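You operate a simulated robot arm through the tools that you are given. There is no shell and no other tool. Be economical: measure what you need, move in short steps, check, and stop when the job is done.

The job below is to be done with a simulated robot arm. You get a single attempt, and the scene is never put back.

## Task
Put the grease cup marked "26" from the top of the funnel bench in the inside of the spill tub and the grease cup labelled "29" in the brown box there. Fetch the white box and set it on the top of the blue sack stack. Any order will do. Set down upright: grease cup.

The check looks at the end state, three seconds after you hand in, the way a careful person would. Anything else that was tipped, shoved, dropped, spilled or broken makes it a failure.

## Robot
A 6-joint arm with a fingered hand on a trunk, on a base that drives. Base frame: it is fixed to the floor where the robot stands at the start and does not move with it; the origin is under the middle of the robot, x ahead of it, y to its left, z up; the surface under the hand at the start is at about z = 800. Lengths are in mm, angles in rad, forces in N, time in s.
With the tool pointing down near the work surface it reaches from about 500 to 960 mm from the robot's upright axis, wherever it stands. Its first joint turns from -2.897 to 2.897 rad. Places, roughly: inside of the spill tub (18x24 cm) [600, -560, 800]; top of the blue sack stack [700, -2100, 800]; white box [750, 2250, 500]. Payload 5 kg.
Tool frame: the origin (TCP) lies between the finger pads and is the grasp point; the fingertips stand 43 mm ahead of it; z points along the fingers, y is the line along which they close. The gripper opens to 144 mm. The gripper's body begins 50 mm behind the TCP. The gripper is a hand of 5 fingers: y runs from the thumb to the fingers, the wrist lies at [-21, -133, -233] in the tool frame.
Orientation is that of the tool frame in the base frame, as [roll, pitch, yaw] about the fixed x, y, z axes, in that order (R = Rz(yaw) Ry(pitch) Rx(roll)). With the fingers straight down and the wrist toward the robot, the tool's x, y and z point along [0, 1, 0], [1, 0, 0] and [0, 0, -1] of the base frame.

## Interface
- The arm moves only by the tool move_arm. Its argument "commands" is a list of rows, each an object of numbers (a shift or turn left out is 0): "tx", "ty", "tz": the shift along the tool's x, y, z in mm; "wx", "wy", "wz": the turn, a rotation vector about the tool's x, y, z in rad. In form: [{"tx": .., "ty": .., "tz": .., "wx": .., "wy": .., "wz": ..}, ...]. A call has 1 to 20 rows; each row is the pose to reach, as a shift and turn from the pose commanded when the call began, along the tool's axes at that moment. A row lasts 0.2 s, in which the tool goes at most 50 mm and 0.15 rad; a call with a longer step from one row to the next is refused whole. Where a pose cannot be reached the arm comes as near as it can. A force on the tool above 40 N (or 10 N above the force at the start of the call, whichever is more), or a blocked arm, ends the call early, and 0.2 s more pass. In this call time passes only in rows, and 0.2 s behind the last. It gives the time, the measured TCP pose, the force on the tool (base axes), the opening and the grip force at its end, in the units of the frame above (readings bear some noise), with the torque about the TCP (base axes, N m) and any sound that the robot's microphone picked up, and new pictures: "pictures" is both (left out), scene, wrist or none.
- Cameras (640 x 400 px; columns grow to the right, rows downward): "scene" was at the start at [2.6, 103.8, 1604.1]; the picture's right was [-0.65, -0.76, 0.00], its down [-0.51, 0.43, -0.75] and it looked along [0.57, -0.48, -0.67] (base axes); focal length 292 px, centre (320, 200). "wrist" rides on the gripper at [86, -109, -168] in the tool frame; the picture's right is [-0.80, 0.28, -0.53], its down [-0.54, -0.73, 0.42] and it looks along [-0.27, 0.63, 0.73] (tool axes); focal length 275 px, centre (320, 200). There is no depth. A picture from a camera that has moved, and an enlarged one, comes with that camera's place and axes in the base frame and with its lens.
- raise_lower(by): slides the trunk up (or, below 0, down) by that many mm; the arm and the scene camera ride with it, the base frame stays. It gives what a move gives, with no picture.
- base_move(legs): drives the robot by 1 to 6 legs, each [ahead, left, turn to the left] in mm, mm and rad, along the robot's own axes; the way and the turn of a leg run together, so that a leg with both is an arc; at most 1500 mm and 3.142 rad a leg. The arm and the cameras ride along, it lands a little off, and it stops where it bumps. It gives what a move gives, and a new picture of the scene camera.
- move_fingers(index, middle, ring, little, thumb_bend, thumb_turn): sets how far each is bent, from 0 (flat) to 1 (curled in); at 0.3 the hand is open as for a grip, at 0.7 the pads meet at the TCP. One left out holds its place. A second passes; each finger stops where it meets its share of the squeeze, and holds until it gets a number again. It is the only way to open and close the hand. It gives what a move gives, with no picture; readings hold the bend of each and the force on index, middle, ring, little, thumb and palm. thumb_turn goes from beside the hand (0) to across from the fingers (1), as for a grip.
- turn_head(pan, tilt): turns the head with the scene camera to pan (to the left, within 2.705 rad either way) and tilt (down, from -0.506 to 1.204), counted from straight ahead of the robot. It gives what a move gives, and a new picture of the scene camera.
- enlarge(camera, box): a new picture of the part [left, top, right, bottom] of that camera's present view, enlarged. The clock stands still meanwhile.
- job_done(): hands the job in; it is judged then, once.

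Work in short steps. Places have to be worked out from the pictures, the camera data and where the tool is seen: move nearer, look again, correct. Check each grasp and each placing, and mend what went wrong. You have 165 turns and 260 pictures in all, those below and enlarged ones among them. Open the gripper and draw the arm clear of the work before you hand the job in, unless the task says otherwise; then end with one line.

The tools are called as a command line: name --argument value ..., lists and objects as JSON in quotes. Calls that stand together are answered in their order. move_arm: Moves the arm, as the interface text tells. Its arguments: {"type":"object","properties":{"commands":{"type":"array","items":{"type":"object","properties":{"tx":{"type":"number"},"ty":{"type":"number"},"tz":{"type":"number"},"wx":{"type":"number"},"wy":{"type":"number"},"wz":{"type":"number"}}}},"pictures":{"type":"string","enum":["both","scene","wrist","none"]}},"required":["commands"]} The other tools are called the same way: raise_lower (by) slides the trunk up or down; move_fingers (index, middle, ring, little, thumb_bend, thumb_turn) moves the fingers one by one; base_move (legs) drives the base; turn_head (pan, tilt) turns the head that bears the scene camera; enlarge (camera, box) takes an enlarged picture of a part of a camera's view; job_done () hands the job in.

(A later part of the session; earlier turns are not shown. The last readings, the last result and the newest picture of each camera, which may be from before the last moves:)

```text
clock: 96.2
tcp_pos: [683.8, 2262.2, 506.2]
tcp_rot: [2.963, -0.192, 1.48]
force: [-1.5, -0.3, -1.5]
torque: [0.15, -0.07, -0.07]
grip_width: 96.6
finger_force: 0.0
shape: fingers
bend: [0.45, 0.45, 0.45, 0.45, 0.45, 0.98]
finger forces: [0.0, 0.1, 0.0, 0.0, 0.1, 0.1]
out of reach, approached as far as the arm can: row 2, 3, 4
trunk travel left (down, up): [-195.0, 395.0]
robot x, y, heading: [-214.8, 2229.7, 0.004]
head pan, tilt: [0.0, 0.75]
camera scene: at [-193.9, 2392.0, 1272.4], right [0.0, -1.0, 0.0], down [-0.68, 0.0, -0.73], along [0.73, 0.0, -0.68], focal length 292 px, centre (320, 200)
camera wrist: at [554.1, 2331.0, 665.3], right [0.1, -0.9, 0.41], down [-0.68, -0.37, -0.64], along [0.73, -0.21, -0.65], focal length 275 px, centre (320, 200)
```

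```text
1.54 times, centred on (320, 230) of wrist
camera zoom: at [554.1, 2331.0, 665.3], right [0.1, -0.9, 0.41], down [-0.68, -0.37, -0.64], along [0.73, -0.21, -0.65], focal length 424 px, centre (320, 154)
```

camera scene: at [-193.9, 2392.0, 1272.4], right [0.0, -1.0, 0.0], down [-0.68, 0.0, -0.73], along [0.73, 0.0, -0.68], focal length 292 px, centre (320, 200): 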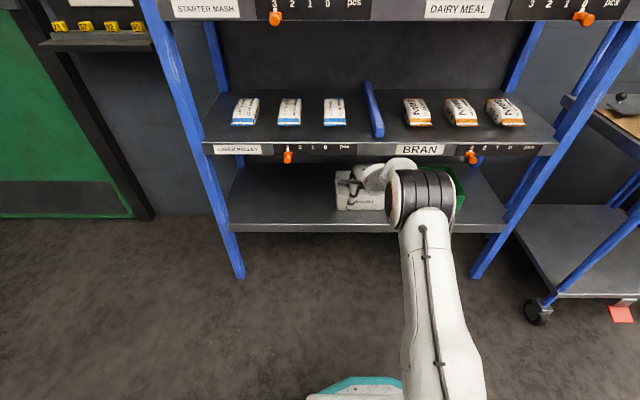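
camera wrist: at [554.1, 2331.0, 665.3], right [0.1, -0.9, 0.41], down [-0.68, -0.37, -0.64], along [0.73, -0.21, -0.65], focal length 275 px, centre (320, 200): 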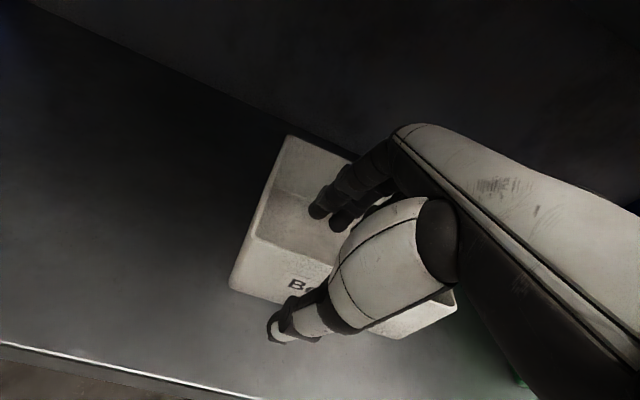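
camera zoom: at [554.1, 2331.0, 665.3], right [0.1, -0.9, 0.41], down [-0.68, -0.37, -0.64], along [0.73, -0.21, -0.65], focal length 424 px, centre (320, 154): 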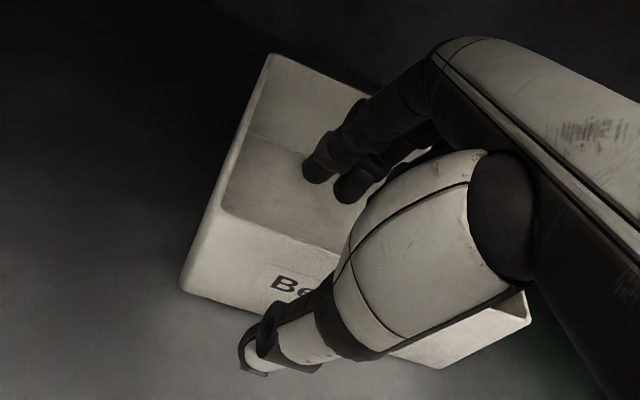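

The arm can't reach that low at this extension; better to descend with the trunk. I go back up to the previous good pose first.

move_arm --commands '[{"ty": 3, "tz": -29, "wx": -0.05}, {"ty": 7, "tz": -58, "wx": -0.1}, {"ty": 10, "tz": -87, "wx": -0.15}]' --pictures "none"

```text
clock: 97.0
tcp_pos: [670.4, 2247.8, 582.0]
tcp_rot: [2.832, 0.007, 1.632]
force: [2.0, -2.8, 0.0]
torque: [0.34, 0.16, -0.07]
grip_width: 96.7
finger_force: 0.2
shape: fingers
bend: [0.45, 0.45, 0.45, 0.45, 0.45, 0.98]
finger forces: [0.0, 0.1, 0.0, 0.0, 0.0, 0.0]
trunk travel left (down, up): [-195.0, 395.0]
robot x, y, heading: [-214.9, 2233.8, 0.003]
head pan, tilt: [0.0, 0.75]
```

move_arm --commands '[{}, {}]' --pictures "wrist"

```text
clock: 97.6
tcp_pos: [671.8, 2247.4, 584.4]
tcp_rot: [2.827, -0.026, 1.603]
force: [-0.4, -0.2, 0.0]
torque: [0.05, -0.01, -0.02]
grip_width: 96.4
finger_force: 0.0
shape: fingers
bend: [0.45, 0.45, 0.45, 0.45, 0.45, 0.98]
finger forces: [0.0, 0.1, 0.0, 0.0, 0.0, 0.0]
trunk travel left (down, up): [-195.0, 395.0]
robot x, y, heading: [-210.9, 2232.1, 0.005]
head pan, tilt: [0.0, 0.75]
camera wrist: at [515.6, 2325.9, 712.2], right [0.13, -0.81, 0.57], down [-0.54, -0.54, -0.64], along [0.83, -0.23, -0.51], focal length 275 px, centre (320, 200)
```

wrist: 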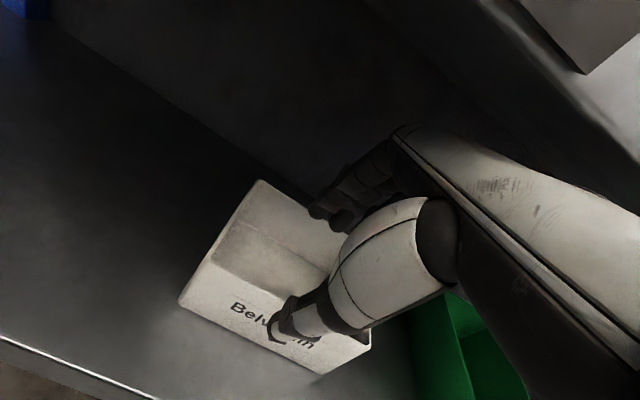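

Pose is steady over the wall. I lower with the trunk 60 mm and look.

raise_lower --by -60

move_arm --commands '[{"wx": 0.06}, {"wx": 0.12}]'

```text
clock: 98.6
tcp_pos: [672.7, 2247.5, 522.9]
tcp_rot: [2.828, -0.027, 1.603]
force: [-0.6, 0.0, -0.1]
torque: [-0.01, 0.03, -0.02]
grip_width: 96.6
finger_force: 0.0
shape: fingers
bend: [0.45, 0.45, 0.45, 0.45, 0.45, 0.98]
finger forces: [0.1, 0.1, 0.1, 0.1, 0.0, 0.0]
trunk travel left (down, up): [-135.0, 455.0]
robot x, y, heading: [-215.4, 2233.7, 0.003]
head pan, tilt: [0.0, 0.75]
```

```text
clock: 99.2
tcp_pos: [672.8, 2256.0, 525.2]
tcp_rot: [2.846, -0.044, 1.628]
force: [-0.6, 0.0, 0.1]
torque: [0.01, -0.02, -0.04]
grip_width: 96.7
finger_force: 0.2
shape: fingers
bend: [0.45, 0.45, 0.45, 0.45, 0.45, 0.98]
finger forces: [0.0, 0.0, 0.0, 0.1, 0.0, 0.0]
out of reach, approached as far as the arm can: row 1, 2
trunk travel left (down, up): [-135.0, 455.0]
robot x, y, heading: [-212.0, 2236.2, 0.008]
head pan, tilt: [0.0, 0.75]
camera scene: at [-193.9, 2392.0, 1212.4], right [0.0, -1.0, 0.0], down [-0.68, 0.0, -0.73], along [0.73, 0.0, -0.68], focal length 292 px, centre (320, 200)
camera wrist: at [517.1, 2327.7, 658.2], right [0.16, -0.81, 0.56], down [-0.54, -0.55, -0.64], along [0.82, -0.2, -0.53], focal length 275 px, centre (320, 200)
```

scene: 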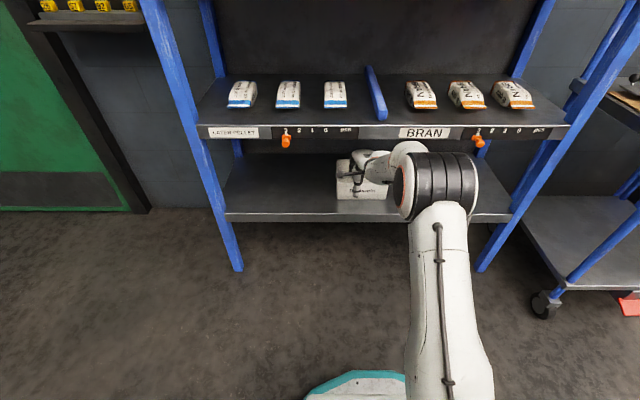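
wrist: 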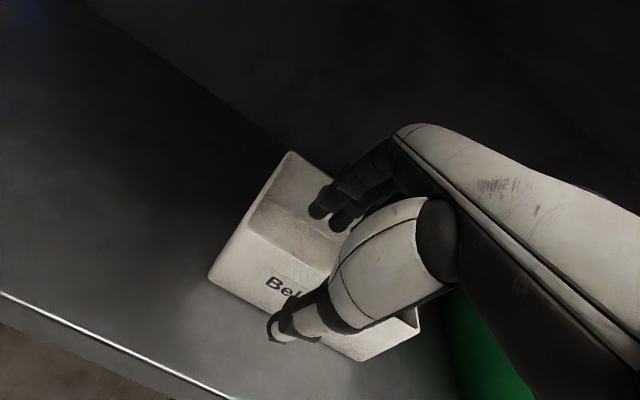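

Reducing tilt isn't reachable here; the forward tilt actually counters droop, so I restore it and lower the remaining ~47 mm by trunk.

move_arm --commands '[{"wx": -0.06}, {"wx": -0.12}, {"wx": -0.12}]' --pictures "none"

raise_lower --by -40

enlarge --camera "wrist" --box '[180, 100, 460, 360]'

enlarge --camera "scene" --box '[310, 110, 430, 220]'

```text
clock: 100.0
tcp_pos: [673.7, 2253.0, 523.7]
tcp_rot: [2.838, -0.033, 1.614]
force: [0.2, -0.7, 0.4]
torque: [0.01, 0.0, -0.02]
grip_width: 96.2
finger_force: 0.1
shape: fingers
bend: [0.45, 0.45, 0.45, 0.45, 0.45, 0.98]
finger forces: [0.0, 0.0, 0.0, 0.0, 0.0, 0.1]
out of reach, approached as far as the arm can: row 1, 2, 3
trunk travel left (down, up): [-135.0, 455.0]
robot x, y, heading: [-215.7, 2230.5, 0.003]
head pan, tilt: [0.0, 0.75]
```

```text
clock: 100.8
tcp_pos: [672.9, 2252.3, 484.6]
tcp_rot: [2.837, -0.034, 1.614]
force: [-0.4, 0.1, 0.0]
torque: [-0.02, -0.05, 0.04]
grip_width: 96.7
finger_force: 0.0
shape: fingers
bend: [0.45, 0.45, 0.45, 0.45, 0.45, 0.98]
finger forces: [0.1, 0.1, 0.0, 0.0, 0.0, 0.1]
trunk travel left (down, up): [-95.0, 495.0]
robot x, y, heading: [-211.5, 2232.7, 0.003]
head pan, tilt: [0.0, 0.75]
```

```text
1.54 times, centred on (320, 230) of wrist
camera zoom: at [516.4, 2327.2, 615.2], right [0.15, -0.81, 0.57], down [-0.54, -0.55, -0.64], along [0.83, -0.21, -0.52], focal length 424 px, centre (320, 154)
```

zoom: 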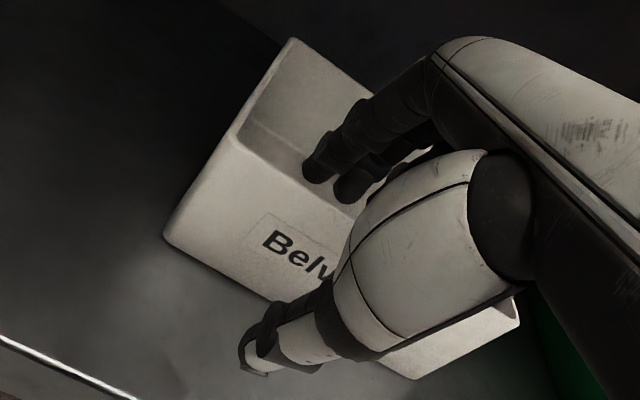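

```text
3.64 times, centred on (370, 165) of scene
camera zoom: at [-194.0, 2392.0, 1172.4], right [0.0, -1.0, 0.0], down [-0.68, 0.0, -0.73], along [0.73, 0.0, -0.68], focal length 1063 px, centre (138, 327)
```

zoom: 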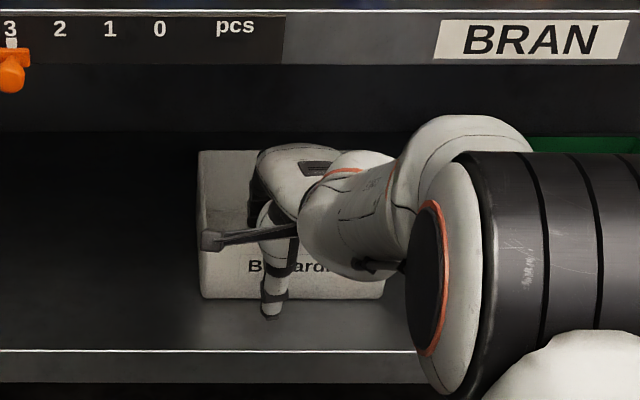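

Fingers are inside behind the front wall, thumb outside. I lower 6 mm more and close gently.

raise_lower --by -6

move_fingers --index 0.58 --middle 0.58 --ring 0.58 --little 0.58 --thumb_bend 0.58

enlarge --camera "wrist" --box '[180, 100, 460, 360]'

```text
clock: 101.4
tcp_pos: [672.6, 2251.6, 477.7]
tcp_rot: [2.837, -0.036, 1.616]
force: [0.2, -0.1, 1.0]
torque: [-0.02, -0.01, 0.01]
grip_width: 96.6
finger_force: 0.1
shape: fingers
bend: [0.45, 0.45, 0.45, 0.45, 0.45, 0.98]
finger forces: [0.0, 0.0, 0.1, 0.0, 0.0, 0.1]
trunk travel left (down, up): [-89.0, 501.0]
robot x, y, heading: [-216.1, 2237.3, 0.004]
head pan, tilt: [0.0, 0.75]
```

```text
clock: 102.4
tcp_pos: [672.4, 2252.4, 477.7]
tcp_rot: [2.839, -0.035, 1.614]
force: [0.1, 0.6, 0.4]
torque: [0.02, 0.03, -0.05]
grip_width: 54.1
finger_force: 0.1
shape: fingers
bend: [0.57, 0.57, 0.57, 0.57, 0.57, 0.98]
finger forces: [0.0, 0.0, 0.1, 0.1, 0.0, 0.0]
trunk travel left (down, up): [-89.0, 501.0]
robot x, y, heading: [-209.4, 2236.2, 0.006]
head pan, tilt: [0.0, 0.75]
```

```text
1.54 times, centred on (320, 230) of wrist
camera zoom: at [516.3, 2327.2, 609.0], right [0.15, -0.81, 0.57], down [-0.54, -0.55, -0.64], along [0.83, -0.21, -0.52], focal length 424 px, centre (320, 154)
```

zoom: 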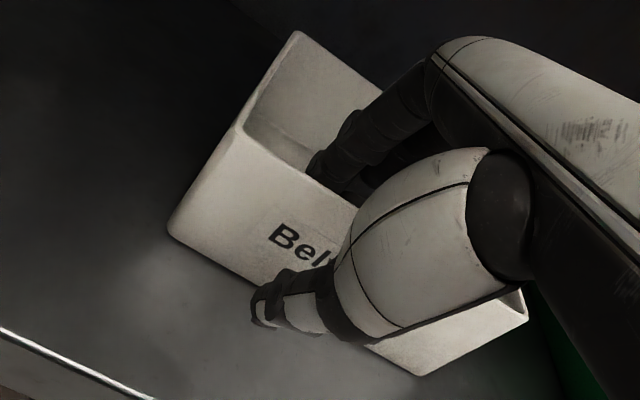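

Fingers are tucked behind the front wall. I shift 14 mm toward the box centre (−y) before squeezing.

move_arm --commands '[{"tx": -14}, {"tx": -14}]' --pictures "none"

```text
clock: 103.0
tcp_pos: [673.2, 2239.4, 477.1]
tcp_rot: [2.839, -0.033, 1.614]
force: [-0.4, -0.4, 0.6]
torque: [-0.05, 0.0, 0.01]
grip_width: 54.0
finger_force: 0.1
shape: fingers
bend: [0.57, 0.57, 0.57, 0.57, 0.57, 0.98]
finger forces: [0.0, 0.0, 0.0, 0.1, 0.0, 0.0]
trunk travel left (down, up): [-89.0, 501.0]
robot x, y, heading: [-215.2, 2234.3, 0.003]
head pan, tilt: [0.0, 0.75]
```

Now at y≈2239. I close all fingers firmly on the wall.

move_fingers --index 0.85 --middle 0.85 --ring 0.85 --little 0.85 --thumb_bend 0.85

enlarge --camera "wrist" --box '[180, 100, 460, 360]'

```text
clock: 104.0
tcp_pos: [672.6, 2239.8, 477.3]
tcp_rot: [2.84, -0.036, 1.615]
force: [0.2, 0.2, -2.9]
torque: [0.14, 0.08, 0.0]
grip_width: 6.1
finger_force: 22.8
shape: fingers
bend: [0.72, 0.85, 0.85, 0.85, 0.77, 0.93]
finger forces: [18.3, 4.3, 0.0, 0.1, 22.6, 0.0]
trunk travel left (down, up): [-89.0, 501.0]
robot x, y, heading: [-217.5, 2234.5, 0.007]
head pan, tilt: [0.0, 0.75]
```

```text
1.54 times, centred on (320, 230) of wrist
camera zoom: at [517.6, 2313.5, 607.7], right [0.15, -0.81, 0.57], down [-0.54, -0.55, -0.64], along [0.83, -0.21, -0.52], focal length 424 px, centre (320, 154)
```

zoom: 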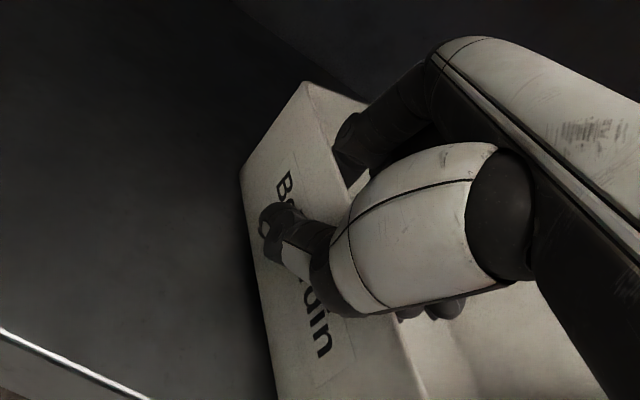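

The four-finger squeeze yawed the box, since the thumb opposes only index/middle. I open again and will re-close with the four fingers position-limited as a straight fence and let the thumb press the wall against it.

move_fingers --index 0.58 --middle 0.58 --ring 0.58 --little 0.58 --thumb_bend 0.5

enlarge --camera "wrist" --box '[180, 100, 460, 360]'

enlarge --camera "scene" --box '[310, 80, 470, 220]'

```text
clock: 105.0
tcp_pos: [673.4, 2239.7, 476.9]
tcp_rot: [2.838, -0.035, 1.615]
force: [0.1, 0.2, 0.0]
torque: [-0.01, -0.01, 0.01]
grip_width: 65.4
finger_force: 0.1
shape: fingers
bend: [0.57, 0.57, 0.57, 0.57, 0.5, 0.97]
finger forces: [0.1, 0.0, 0.0, 0.1, 0.0, 0.0]
trunk travel left (down, up): [-89.0, 501.0]
robot x, y, heading: [-214.4, 2231.4, 0.01]
head pan, tilt: [0.0, 0.75]
```

```text
1.54 times, centred on (320, 230) of wrist
camera zoom: at [517.5, 2313.5, 607.9], right [0.15, -0.81, 0.57], down [-0.54, -0.55, -0.64], along [0.83, -0.21, -0.52], focal length 424 px, centre (320, 154)
```

zoom: 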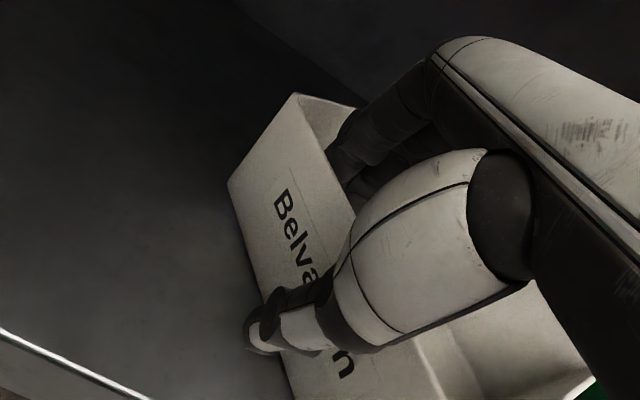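

```text
2.86 times, centred on (390, 150) of scene
camera zoom: at [-193.9, 2392.0, 1166.4], right [0.0, -1.0, 0.0], down [-0.68, 0.0, -0.73], along [0.73, 0.0, -0.68], focal length 835 px, centre (120, 343)
```

zoom: 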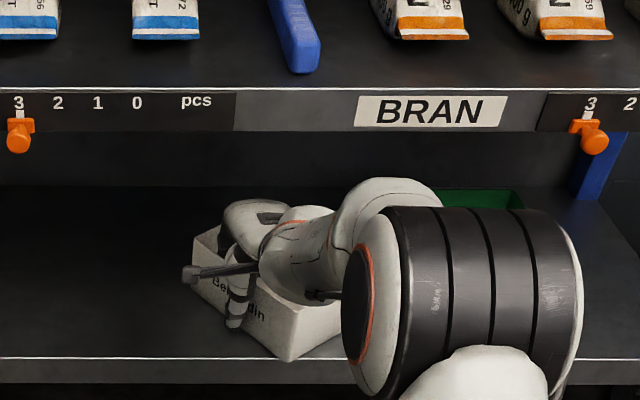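

The box is now yawed ~50° with one corner at the shelf edge, still well supported. I'll withdraw and re-approach square to its rotated front wall. First straight up with the trunk, then back out.

raise_lower --by 92

base_move --legs '[[-260, 0, 0], [0, 400, 0]]'

turn_head --pan -0.3 --tilt 0.6

enlarge --camera "scene" --box '[220, 150, 440, 290]'

```text
clock: 106.2
tcp_pos: [673.9, 2239.6, 568.9]
tcp_rot: [2.841, -0.035, 1.614]
force: [-0.2, -0.1, 0.4]
torque: [0.01, -0.03, 0.02]
grip_width: 65.5
finger_force: 0.0
shape: fingers
bend: [0.57, 0.57, 0.57, 0.57, 0.5, 0.97]
finger forces: [0.1, 0.0, 0.0, 0.0, 0.0, 0.0]
trunk travel left (down, up): [-181.0, 409.0]
robot x, y, heading: [-211.9, 2229.2, 0.002]
head pan, tilt: [0.0, 0.75]
```

```text
clock: 110.2
tcp_pos: [409.7, 2632.5, 568.8]
tcp_rot: [2.837, -0.034, 1.609]
force: [-0.6, 0.4, -0.5]
torque: [0.02, 0.09, 0.03]
grip_width: 65.4
finger_force: 0.0
shape: fingers
bend: [0.57, 0.57, 0.57, 0.57, 0.5, 0.97]
finger forces: [0.0, 0.0, 0.0, 0.0, 0.1, 0.0]
trunk travel left (down, up): [-181.0, 409.0]
robot x, y, heading: [-479.0, 2635.8, -0.004]
head pan, tilt: [0.0, 0.75]
camera scene: at [-456.1, 2791.0, 1258.4], right [0.0, -1.0, 0.0], down [-0.68, 0.0, -0.73], along [0.73, 0.0, -0.68], focal length 292 px, centre (320, 200)
```

scene: 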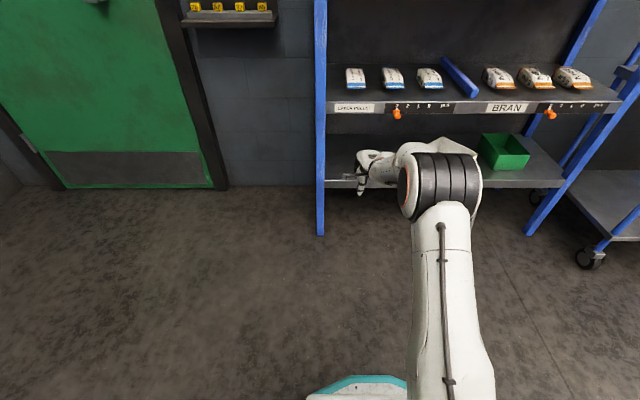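

```text
clock: 111.0
tcp_pos: [411.4, 2632.0, 569.0]
tcp_rot: [2.838, -0.034, 1.608]
force: [0.0, -0.3, 0.4]
torque: [0.0, 0.01, 0.0]
grip_width: 65.2
finger_force: 0.1
shape: fingers
bend: [0.57, 0.57, 0.57, 0.57, 0.5, 0.97]
finger forces: [0.0, 0.1, 0.0, 0.0, 0.0, 0.0]
trunk travel left (down, up): [-181.0, 409.0]
robot x, y, heading: [-478.3, 2633.2, -0.003]
head pan, tilt: [-0.3, 0.6]
camera scene: at [-454.6, 2765.0, 1271.3], right [-0.3, -0.95, 0.0], down [-0.54, 0.17, -0.82], along [0.79, -0.24, -0.57], focal length 292 px, centre (320, 200)
```

scene: 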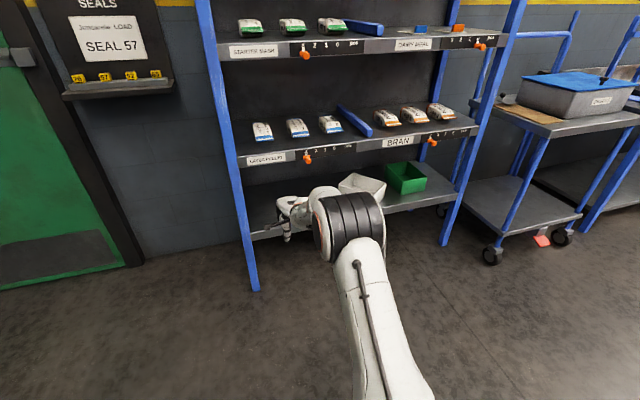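

```text
2.86 times, centred on (330, 220) of scene
camera zoom: at [-454.6, 2765.0, 1271.3], right [-0.3, -0.95, 0.0], down [-0.54, 0.17, -0.82], along [0.79, -0.24, -0.57], focal length 835 px, centre (291, 143)
```

zoom: 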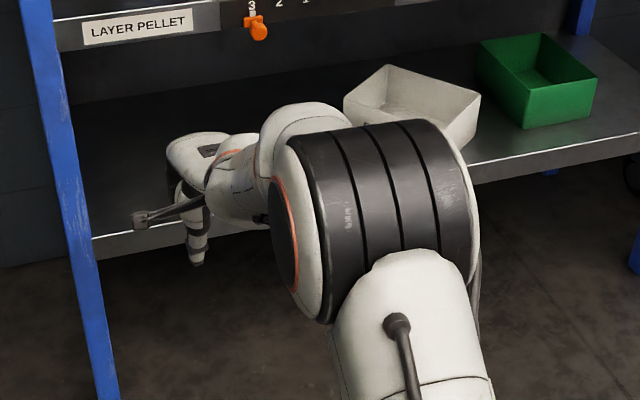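

From here the box's rim gives: front wall from ≈(720, 2300) to ≈(577, 2183), i.e. yawed −51°. I turn the hand's yaw by −0.93 rad in the free space to face that wall squarely.

move_arm --commands '[{"tx": 0.5, "ty": -14, "tz": -4, "wx": -0.005, "wy": -0.04, "wz": 0.127}, {"tx": 1, "ty": -27, "tz": -9, "wx": -0.009, "wy": -0.079, "wz": 0.253}, {"tx": 1.5, "ty": -41, "tz": -13, "wx": -0.014, "wy": -0.119, "wz": 0.38}, {"tx": 2, "ty": -54, "tz": -17, "wx": -0.018, "wy": -0.159, "wz": 0.507}, {"tx": 2.5, "ty": -68, "tz": -21, "wx": -0.023, "wy": -0.199, "wz": 0.634}, {"tx": 3, "ty": -81, "tz": -26, "wx": -0.027, "wy": -0.238, "wz": 0.76}, {"tx": 3.7, "ty": -95, "tz": -30, "wx": -0.032, "wy": -0.278, "wz": 0.887}]'

```text
clock: 112.3
tcp_pos: [325.3, 2508.1, 547.4]
tcp_rot: [2.792, -0.114, 1.357]
force: [-0.6, 2.2, 2.4]
torque: [-0.2, 0.08, -0.09]
grip_width: 65.8
finger_force: 0.1
shape: fingers
bend: [0.57, 0.57, 0.57, 0.57, 0.5, 0.97]
finger forces: [0.0, 0.0, 0.0, 0.0, 0.1, 0.1]
out of reach, approached as far as the arm can: row 1, 2, 3, 4, 5, 6
trunk travel left (down, up): [-181.0, 409.0]
robot x, y, heading: [-475.5, 2635.0, -0.003]
head pan, tilt: [-0.3, 0.6]
stopped in row 6: the force on the tool passed its limit at 43 N (the readings are from after the stop); the commanded pose is now the measured one
camera scene: at [-454.5, 2766.3, 1271.2], right [-0.3, -0.95, 0.0], down [-0.54, 0.17, -0.83], along [0.79, -0.25, -0.56], focal length 292 px, centre (320, 200)
camera wrist: at [186.9, 2611.9, 677.5], right [-0.1, -0.86, 0.51], down [-0.62, -0.34, -0.7], along [0.78, -0.39, -0.5], focal length 275 px, centre (320, 200)
```

scene: 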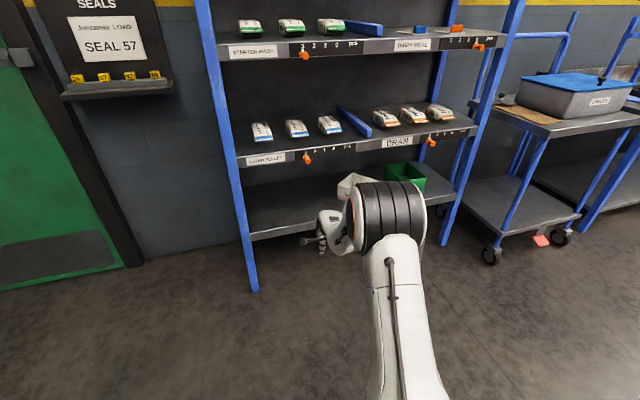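
wrist: 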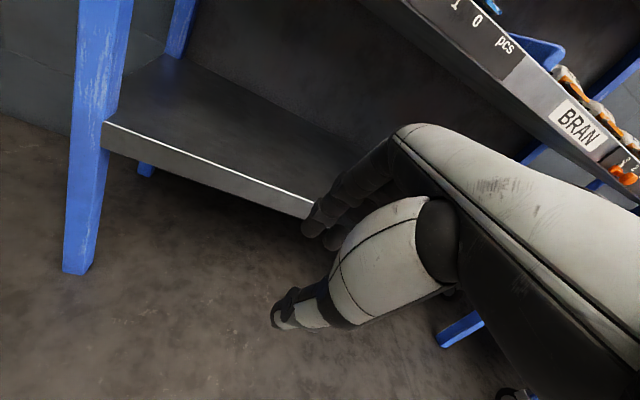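

The tilted poses are at the edge of the arm's ability here. New plan: with a closed, vertical hand outside the shelf, gently nudge the box's front-right corner sideways to square it up near the shelf edge. First I restore the vertical hand pose.

move_arm --commands '[{"wx": 0.12, "wy": -0.025, "wz": -0.077}, {"wx": 0.24, "wy": -0.05, "wz": -0.154}, {"wx": 0.362, "wy": -0.075, "wz": -0.232}]' --pictures "none"

move_fingers --index 0.7 --middle 0.7 --ring 0.7 --little 0.7 --thumb_bend 0.66

base_move --legs '[[0, -260, 0]]'

```text
clock: 113.3
tcp_pos: [367.2, 2541.0, 585.4]
tcp_rot: [2.974, -0.356, 1.365]
force: [-0.5, 0.0, -0.1]
torque: [-0.03, -0.01, -0.04]
grip_width: 65.7
finger_force: 0.0
shape: fingers
bend: [0.57, 0.57, 0.57, 0.57, 0.5, 0.97]
finger forces: [0.1, 0.1, 0.1, 0.0, 0.1, 0.0]
out of reach, approached as far as the arm can: row 2, 3
trunk travel left (down, up): [-181.0, 409.0]
robot x, y, heading: [-481.4, 2638.9, -0.005]
head pan, tilt: [-0.3, 0.6]
stopped in row 3: the arm was blocked; the commanded pose is now the measured one
```

```text
clock: 114.3
tcp_pos: [367.4, 2540.7, 583.7]
tcp_rot: [2.978, -0.356, 1.365]
force: [-0.4, 0.4, -0.1]
torque: [0.01, -0.01, 0.0]
grip_width: 15.3
finger_force: 0.0
shape: fingers
bend: [0.7, 0.7, 0.7, 0.7, 0.66, 0.97]
finger forces: [0.0, 0.1, 0.1, 0.1, 0.1, 0.0]
trunk travel left (down, up): [-181.0, 409.0]
robot x, y, heading: [-477.9, 2634.6, -0.005]
head pan, tilt: [-0.3, 0.6]
```

```text
clock: 116.1
tcp_pos: [365.5, 2286.8, 584.1]
tcp_rot: [2.975, -0.356, 1.366]
force: [0.9, 0.0, 0.3]
torque: [0.0, -0.01, 0.0]
grip_width: 15.2
finger_force: 0.1
shape: fingers
bend: [0.7, 0.7, 0.7, 0.7, 0.66, 0.97]
finger forces: [0.0, 0.0, 0.0, 0.1, 0.1, 0.0]
trunk travel left (down, up): [-181.0, 409.0]
robot x, y, heading: [-478.6, 2376.4, -0.003]
head pan, tilt: [-0.3, 0.6]
camera scene: at [-455.2, 2510.8, 1271.3], right [-0.3, -0.95, 0.0], down [-0.54, 0.17, -0.83], along [0.79, -0.25, -0.56], focal length 292 px, centre (320, 200)
```

scene: 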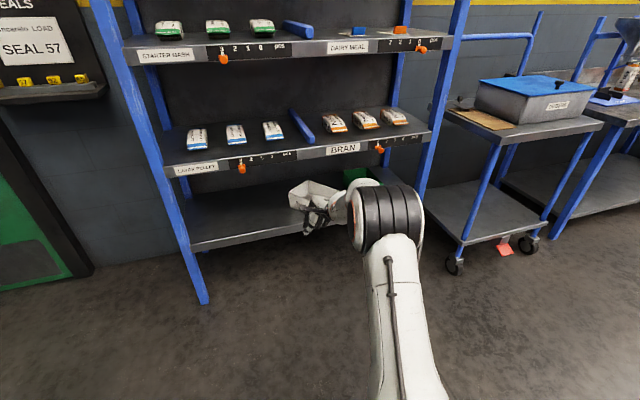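

The arm has worked itself into an awkward branch. I bring it back up and in toward its start posture with the hand vertical.

move_arm --commands '[{"tx": 2, "ty": -30, "tz": -28}, {"tx": 5, "ty": -60, "tz": -56}, {"tx": 7, "ty": -90, "tz": -85}, {"tx": 10, "ty": -120, "tz": -113, "wx": 0.05, "wy": -0.084, "wz": -0.058}, {"tx": 12, "ty": -150, "tz": -141, "wx": 0.1, "wy": -0.169, "wz": -0.116}, {"tx": 15, "ty": -180, "tz": -170, "wx": 0.15, "wy": -0.253, "wz": -0.174}, {"tx": 17, "ty": -210, "tz": -198, "wx": 0.201, "wy": -0.338, "wz": -0.232}]' --pictures "scene"

```text
clock: 117.7
tcp_pos: [122.7, 2298.4, 741.6]
tcp_rot: [-3.14, 0.0, 1.572]
force: [0.1, -0.3, -1.6]
torque: [0.03, 0.03, -0.01]
grip_width: 14.6
finger_force: 0.0
shape: fingers
bend: [0.7, 0.7, 0.7, 0.7, 0.66, 0.97]
finger forces: [0.0, 0.0, 0.0, 0.1, 0.0, 0.0]
trunk travel left (down, up): [-181.0, 409.0]
robot x, y, heading: [-480.1, 2378.3, -0.004]
head pan, tilt: [-0.3, 0.6]
camera scene: at [-454.8, 2510.6, 1271.3], right [-0.3, -0.95, 0.0], down [-0.54, 0.17, -0.82], along [0.79, -0.25, -0.57], focal length 292 px, centre (320, 200)
```

scene: 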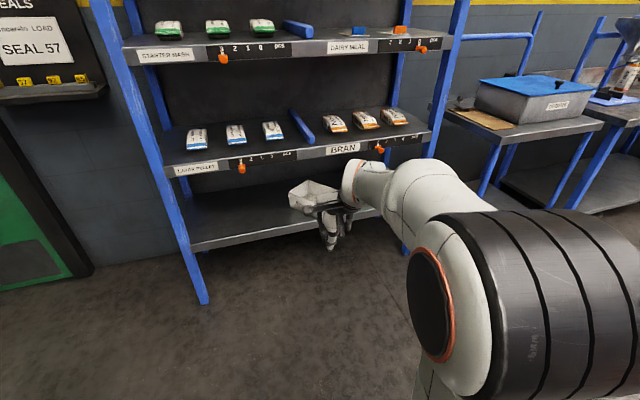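

Nominal posture is restored. In free space I extend the arm and lower the closed hand to box height (z≈480).

move_arm --commands '[{"ty": 26, "tz": 37}, {"ty": 52, "tz": 74}, {"ty": 78, "tz": 111}, {"ty": 104, "tz": 148}, {"ty": 130, "tz": 185}, {"ty": 157, "tz": 222}]' --pictures "none"

raise_lower --by -46

turn_head --pan -0.15 --tilt 0.6

```text
clock: 119.1
tcp_pos: [281.7, 2298.7, 518.2]
tcp_rot: [3.139, 0.001, 1.573]
force: [0.3, 0.3, 2.5]
torque: [-0.02, 0.02, 0.02]
grip_width: 14.9
finger_force: 0.1
shape: fingers
bend: [0.7, 0.7, 0.7, 0.7, 0.66, 0.97]
finger forces: [0.1, 0.0, 0.0, 0.1, 0.1, 0.0]
trunk travel left (down, up): [-181.0, 409.0]
robot x, y, heading: [-478.2, 2377.8, -0.006]
head pan, tilt: [-0.3, 0.6]
```

```text
clock: 120.0
tcp_pos: [282.7, 2297.8, 471.1]
tcp_rot: [-3.141, 0.003, 1.572]
force: [0.4, 0.3, -0.7]
torque: [-0.04, -0.02, -0.02]
grip_width: 14.8
finger_force: 0.0
shape: fingers
bend: [0.7, 0.7, 0.7, 0.7, 0.66, 0.97]
finger forces: [0.0, 0.0, 0.1, 0.1, 0.0, 0.0]
trunk travel left (down, up): [-135.0, 455.0]
robot x, y, heading: [-482.1, 2376.8, -0.007]
head pan, tilt: [-0.3, 0.6]
```

```text
clock: 120.7
tcp_pos: [282.7, 2297.8, 471.0]
tcp_rot: [3.141, 0.0, 1.57]
force: [0.0, 0.1, -0.1]
torque: [0.0, -0.01, 0.02]
grip_width: 14.8
finger_force: 0.1
shape: fingers
bend: [0.7, 0.7, 0.7, 0.7, 0.66, 0.97]
finger forces: [0.0, 0.0, 0.0, 0.1, 0.1, 0.0]
trunk travel left (down, up): [-135.0, 455.0]
robot x, y, heading: [-478.9, 2379.2, -0.008]
head pan, tilt: [-0.15, 0.6]
camera scene: at [-452.1, 2523.6, 1225.3], right [-0.15, -0.99, 0.0], down [-0.56, 0.09, -0.83], along [0.82, -0.13, -0.56], focal length 292 px, centre (320, 200)
```

scene: 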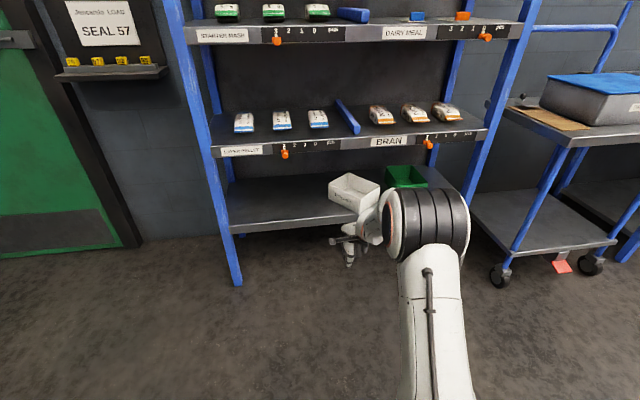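

The box is now clearly visible; I enlarge to measure its pose.

enlarge --camera "scene" --box '[310, 150, 440, 240]'

```text
4.44 times, centred on (375, 195) of scene
camera zoom: at [-452.1, 2523.6, 1225.3], right [-0.15, -0.99, 0.0], down [-0.56, 0.09, -0.83], along [0.82, -0.13, -0.56], focal length 1299 px, centre (76, 222)
```

zoom: 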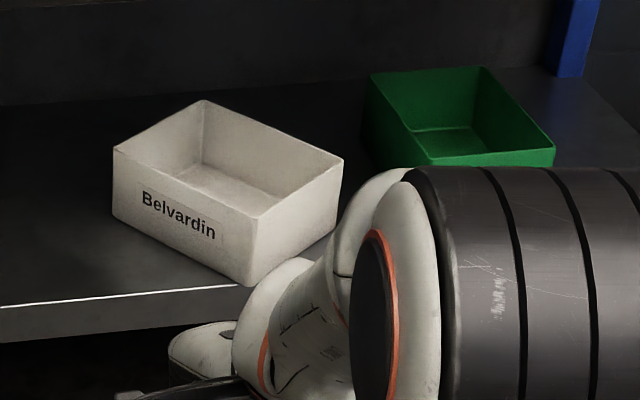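

Box: front wall from (750, 2292) to (592, 2174), centre ≈(720, 2171), green box ≥85 mm away. I drive ahead so the closed hand is beside the front-right corner, outside the wall.

base_move --legs '[[295, 30, 0.008]]'

enlarge --camera "scene" --box '[260, 130, 440, 260]'

move_arm --commands '[{}]' --pictures "wrist"

```text
clock: 122.8
tcp_pos: [575.3, 2333.8, 471.3]
tcp_rot: [3.141, 0.002, 1.577]
force: [0.6, 0.5, 0.2]
torque: [0.01, 0.0, -0.02]
grip_width: 14.8
finger_force: 0.0
shape: fingers
bend: [0.7, 0.7, 0.7, 0.7, 0.66, 0.97]
finger forces: [0.0, 0.1, 0.0, 0.0, 0.0, 0.0]
trunk travel left (down, up): [-135.0, 455.0]
robot x, y, heading: [-184.9, 2409.4, 0.005]
head pan, tilt: [-0.15, 0.6]
camera scene: at [-159.1, 2553.7, 1225.3], right [-0.15, -0.99, 0.0], down [-0.56, 0.08, -0.83], along [0.82, -0.12, -0.56], focal length 292 px, centre (320, 200)
```

scene: 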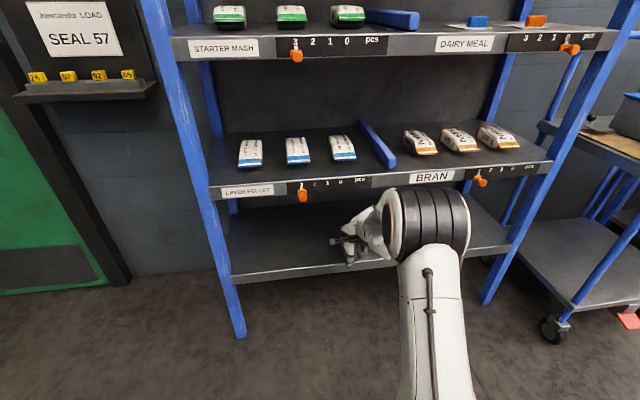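

```text
3.08 times, centred on (350, 195) of scene
camera zoom: at [-159.1, 2553.7, 1225.3], right [-0.15, -0.99, 0.0], down [-0.56, 0.08, -0.83], along [0.82, -0.12, -0.56], focal length 900 px, centre (228, 215)
```

zoom: 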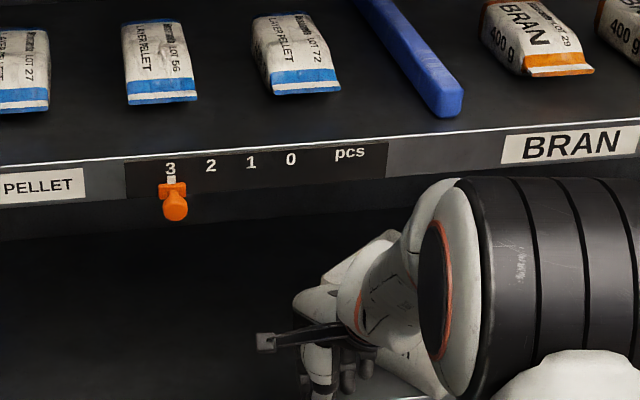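

```text
clock: 123.2
tcp_pos: [576.0, 2334.3, 472.0]
tcp_rot: [-3.141, 0.001, 1.576]
force: [-0.2, -0.5, 0.6]
torque: [-0.01, -0.01, 0.01]
grip_width: 14.6
finger_force: 0.1
shape: fingers
bend: [0.7, 0.7, 0.7, 0.7, 0.66, 0.97]
finger forces: [0.0, 0.0, 0.1, 0.1, 0.1, 0.1]
trunk travel left (down, up): [-135.0, 455.0]
robot x, y, heading: [-183.4, 2407.8, 0.0]
head pan, tilt: [-0.15, 0.6]
camera wrist: at [467.9, 2418.8, 639.8], right [0.29, -0.79, 0.54], down [-0.72, -0.55, -0.42], along [0.63, -0.26, -0.73], focal length 275 px, centre (320, 200)
```

wrist: 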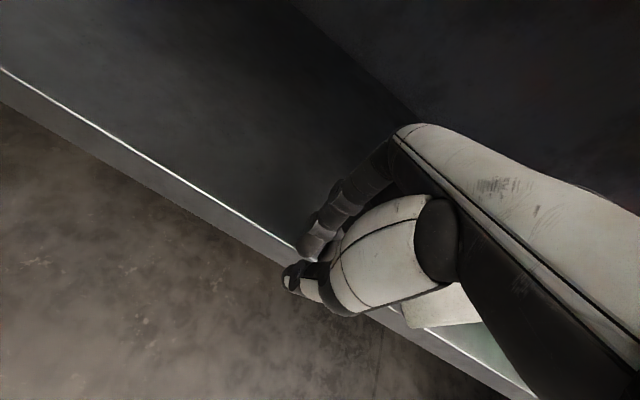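

I begin nudging: move −y by 50 mm (contact expected on the way), with force monitoring.

move_arm --commands '[{"tx": -12}, {"tx": -24}, {"tx": -36}, {"tx": -48}, {"tx": -60}]' --pictures "wrist"

```text
clock: 124.3
tcp_pos: [577.3, 2273.0, 471.2]
tcp_rot: [-3.14, 0.002, 1.579]
force: [-0.1, 0.3, 0.2]
torque: [-0.01, -0.02, 0.01]
grip_width: 14.6
finger_force: 0.0
shape: fingers
bend: [0.7, 0.7, 0.7, 0.7, 0.66, 0.97]
finger forces: [0.0, 0.1, 0.1, 0.0, 0.1, 0.0]
trunk travel left (down, up): [-135.0, 455.0]
robot x, y, heading: [-183.9, 2407.9, -0.001]
head pan, tilt: [-0.15, 0.6]
camera wrist: at [468.9, 2358.3, 639.6], right [0.29, -0.79, 0.53], down [-0.72, -0.55, -0.42], along [0.63, -0.26, -0.73], focal length 275 px, centre (320, 200)
```

wrist: 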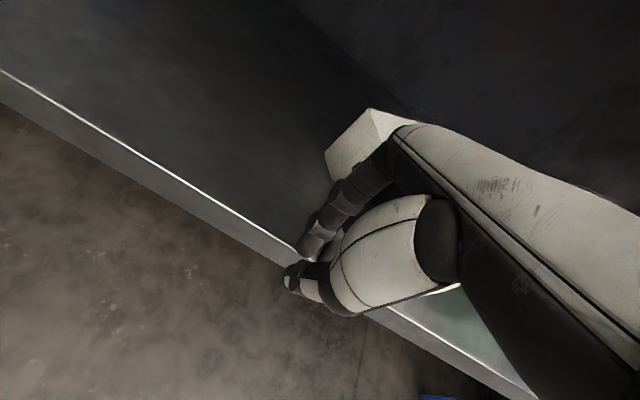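

Not yet in contact (C corner still at ≈(735, 2295)). I continue another 50 mm with a bit of +x.

move_arm --commands '[{"tx": -10}, {"tx": -20}, {"tx": -30, "ty": 4}, {"tx": -40, "ty": 8}, {"tx": -50, "ty": 12}]' --pictures "wrist"

```text
clock: 125.5
tcp_pos: [589.6, 2223.4, 471.7]
tcp_rot: [3.14, 0.001, 1.578]
force: [0.0, 0.6, -0.2]
torque: [-0.01, 0.0, 0.0]
grip_width: 14.4
finger_force: 0.1
shape: fingers
bend: [0.7, 0.7, 0.7, 0.7, 0.66, 0.97]
finger forces: [0.0, 0.0, 0.0, 0.0, 0.1, 0.0]
trunk travel left (down, up): [-135.0, 455.0]
robot x, y, heading: [-187.3, 2409.0, 0.004]
head pan, tilt: [-0.15, 0.6]
camera wrist: at [481.3, 2308.1, 639.6], right [0.29, -0.79, 0.54], down [-0.72, -0.55, -0.42], along [0.63, -0.26, -0.73], focal length 275 px, centre (320, 200)
```

wrist: 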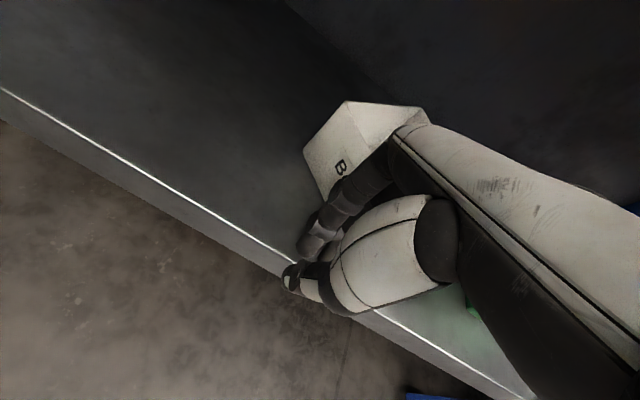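

It works: the wall has turned from −53° to about −39°. I continue the nudge.

move_arm --commands '[{"tx": -10, "ty": 3}, {"tx": -20, "ty": 7}, {"tx": -30, "ty": 10}, {"tx": -40, "ty": 14}]' --pictures "wrist"

```text
clock: 126.5
tcp_pos: [603.6, 2183.1, 472.4]
tcp_rot: [-3.141, 0.0, 1.579]
force: [-0.4, 0.8, 0.4]
torque: [-0.02, 0.0, -0.03]
grip_width: 14.7
finger_force: 0.7
shape: fingers
bend: [0.7, 0.7, 0.7, 0.7, 0.66, 0.97]
finger forces: [0.1, 0.1, 0.5, 0.0, 0.0, 0.0]
trunk travel left (down, up): [-135.0, 455.0]
robot x, y, heading: [-180.7, 2410.9, 0.003]
head pan, tilt: [-0.15, 0.6]
camera wrist: at [495.2, 2269.0, 640.1], right [0.29, -0.79, 0.53], down [-0.72, -0.55, -0.42], along [0.63, -0.26, -0.73], focal length 275 px, centre (320, 200)
```

wrist: 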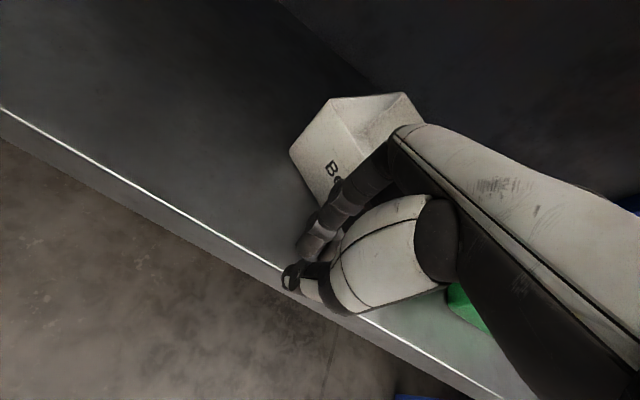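

The wall is now at about −33°, with its right-back corner ~35 mm from the green box, so I stop pushing. I'll approach with the robot itself turned −0.57 rad. First I move the hand off the box, back out, and raise.

move_arm --commands '[{"tx": 15, "ty": -10}, {"tx": 40, "ty": -20}, {"tx": 80, "ty": -30}]' --pictures "none"

base_move --legs '[[-330, 0, 0]]'

enlarge --camera "scene" --box '[310, 140, 460, 250]'

```text
clock: 127.3
tcp_pos: [572.5, 2262.0, 471.6]
tcp_rot: [3.141, 0.003, 1.578]
force: [-0.6, -0.7, 0.5]
torque: [0.09, -0.01, 0.01]
grip_width: 14.8
finger_force: 0.1
shape: fingers
bend: [0.7, 0.7, 0.7, 0.7, 0.66, 0.97]
finger forces: [0.0, 0.0, 0.0, 0.0, 0.0, 0.0]
trunk travel left (down, up): [-135.0, 455.0]
robot x, y, heading: [-183.7, 2407.8, -0.0]
head pan, tilt: [-0.15, 0.6]
```

```text
clock: 129.5
tcp_pos: [242.5, 2263.2, 471.4]
tcp_rot: [-3.141, 0.002, 1.577]
force: [0.5, -0.4, -0.7]
torque: [0.01, 0.0, 0.01]
grip_width: 14.6
finger_force: 0.1
shape: fingers
bend: [0.7, 0.7, 0.7, 0.7, 0.66, 0.97]
finger forces: [0.0, 0.0, 0.0, 0.0, 0.1, 0.0]
trunk travel left (down, up): [-135.0, 455.0]
robot x, y, heading: [-517.7, 2408.9, 0.006]
head pan, tilt: [-0.15, 0.6]
camera scene: at [-489.7, 2552.9, 1225.3], right [-0.15, -0.99, 0.0], down [-0.56, 0.08, -0.82], along [0.82, -0.12, -0.57], focal length 292 px, centre (320, 200)
```

scene: 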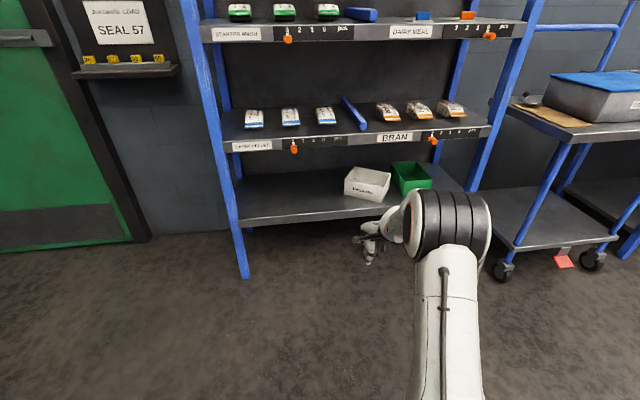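

```text
3.64 times, centred on (385, 195) of scene
camera zoom: at [-489.7, 2552.9, 1225.3], right [-0.15, -0.99, 0.0], down [-0.56, 0.08, -0.82], along [0.82, -0.12, -0.57], focal length 1063 px, centre (84, 218)
```

zoom: 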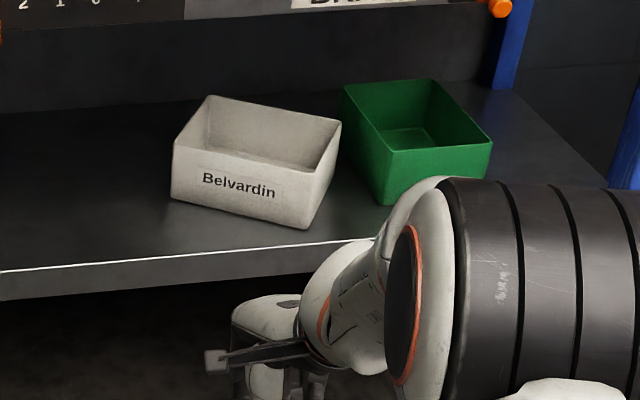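

Now the wall is at about −29° (front wall mid ≈(650, 2181), green box gap ≈36 mm). I raise the trunk 92 mm, open the fingers, and set the arm posture (slight tilt, centred).

raise_lower --by 92

move_arm --commands '[{"tx": 40, "ty": 10, "wx": -0.05}, {"tx": 80, "ty": 20, "wx": -0.1}, {"tx": 120, "ty": 40, "wx": -0.15}, {"tx": 152, "ty": 60, "wx": -0.2}]' --pictures "none"

move_fingers --index 0.47 --middle 0.47 --ring 0.47 --little 0.47 --thumb_bend 0.45

```text
clock: 130.8
tcp_pos: [243.3, 2263.1, 564.9]
tcp_rot: [-3.141, 0.001, 1.579]
force: [-1.0, -0.5, -0.3]
torque: [-0.01, 0.01, 0.03]
grip_width: 14.9
finger_force: 0.0
shape: fingers
bend: [0.7, 0.7, 0.7, 0.7, 0.66, 0.97]
finger forces: [0.1, 0.0, 0.0, 0.0, 0.0, 0.1]
trunk travel left (down, up): [-227.0, 363.0]
robot x, y, heading: [-516.9, 2411.0, 0.002]
head pan, tilt: [-0.15, 0.6]
```

```text
clock: 131.8
tcp_pos: [293.5, 2411.8, 558.3]
tcp_rot: [2.975, 0.196, 1.802]
force: [0.8, -3.4, -0.4]
torque: [0.33, 0.09, -0.06]
grip_width: 14.8
finger_force: 0.1
shape: fingers
bend: [0.7, 0.7, 0.7, 0.7, 0.66, 0.98]
finger forces: [0.0, 0.0, 0.1, 0.0, 0.0, 0.0]
trunk travel left (down, up): [-227.0, 363.0]
robot x, y, heading: [-517.9, 2408.3, 0.004]
head pan, tilt: [-0.15, 0.6]
```

```text
clock: 132.8
tcp_pos: [301.1, 2414.7, 564.8]
tcp_rot: [2.942, 0.0, 1.579]
force: [-0.5, -0.5, -0.2]
torque: [-0.01, -0.01, -0.02]
grip_width: 92.5
finger_force: 0.0
shape: fingers
bend: [0.47, 0.47, 0.47, 0.47, 0.45, 0.98]
finger forces: [0.0, 0.0, 0.0, 0.1, 0.0, 0.0]
trunk travel left (down, up): [-227.0, 363.0]
robot x, y, heading: [-517.9, 2405.2, 0.003]
head pan, tilt: [-0.15, 0.6]
```

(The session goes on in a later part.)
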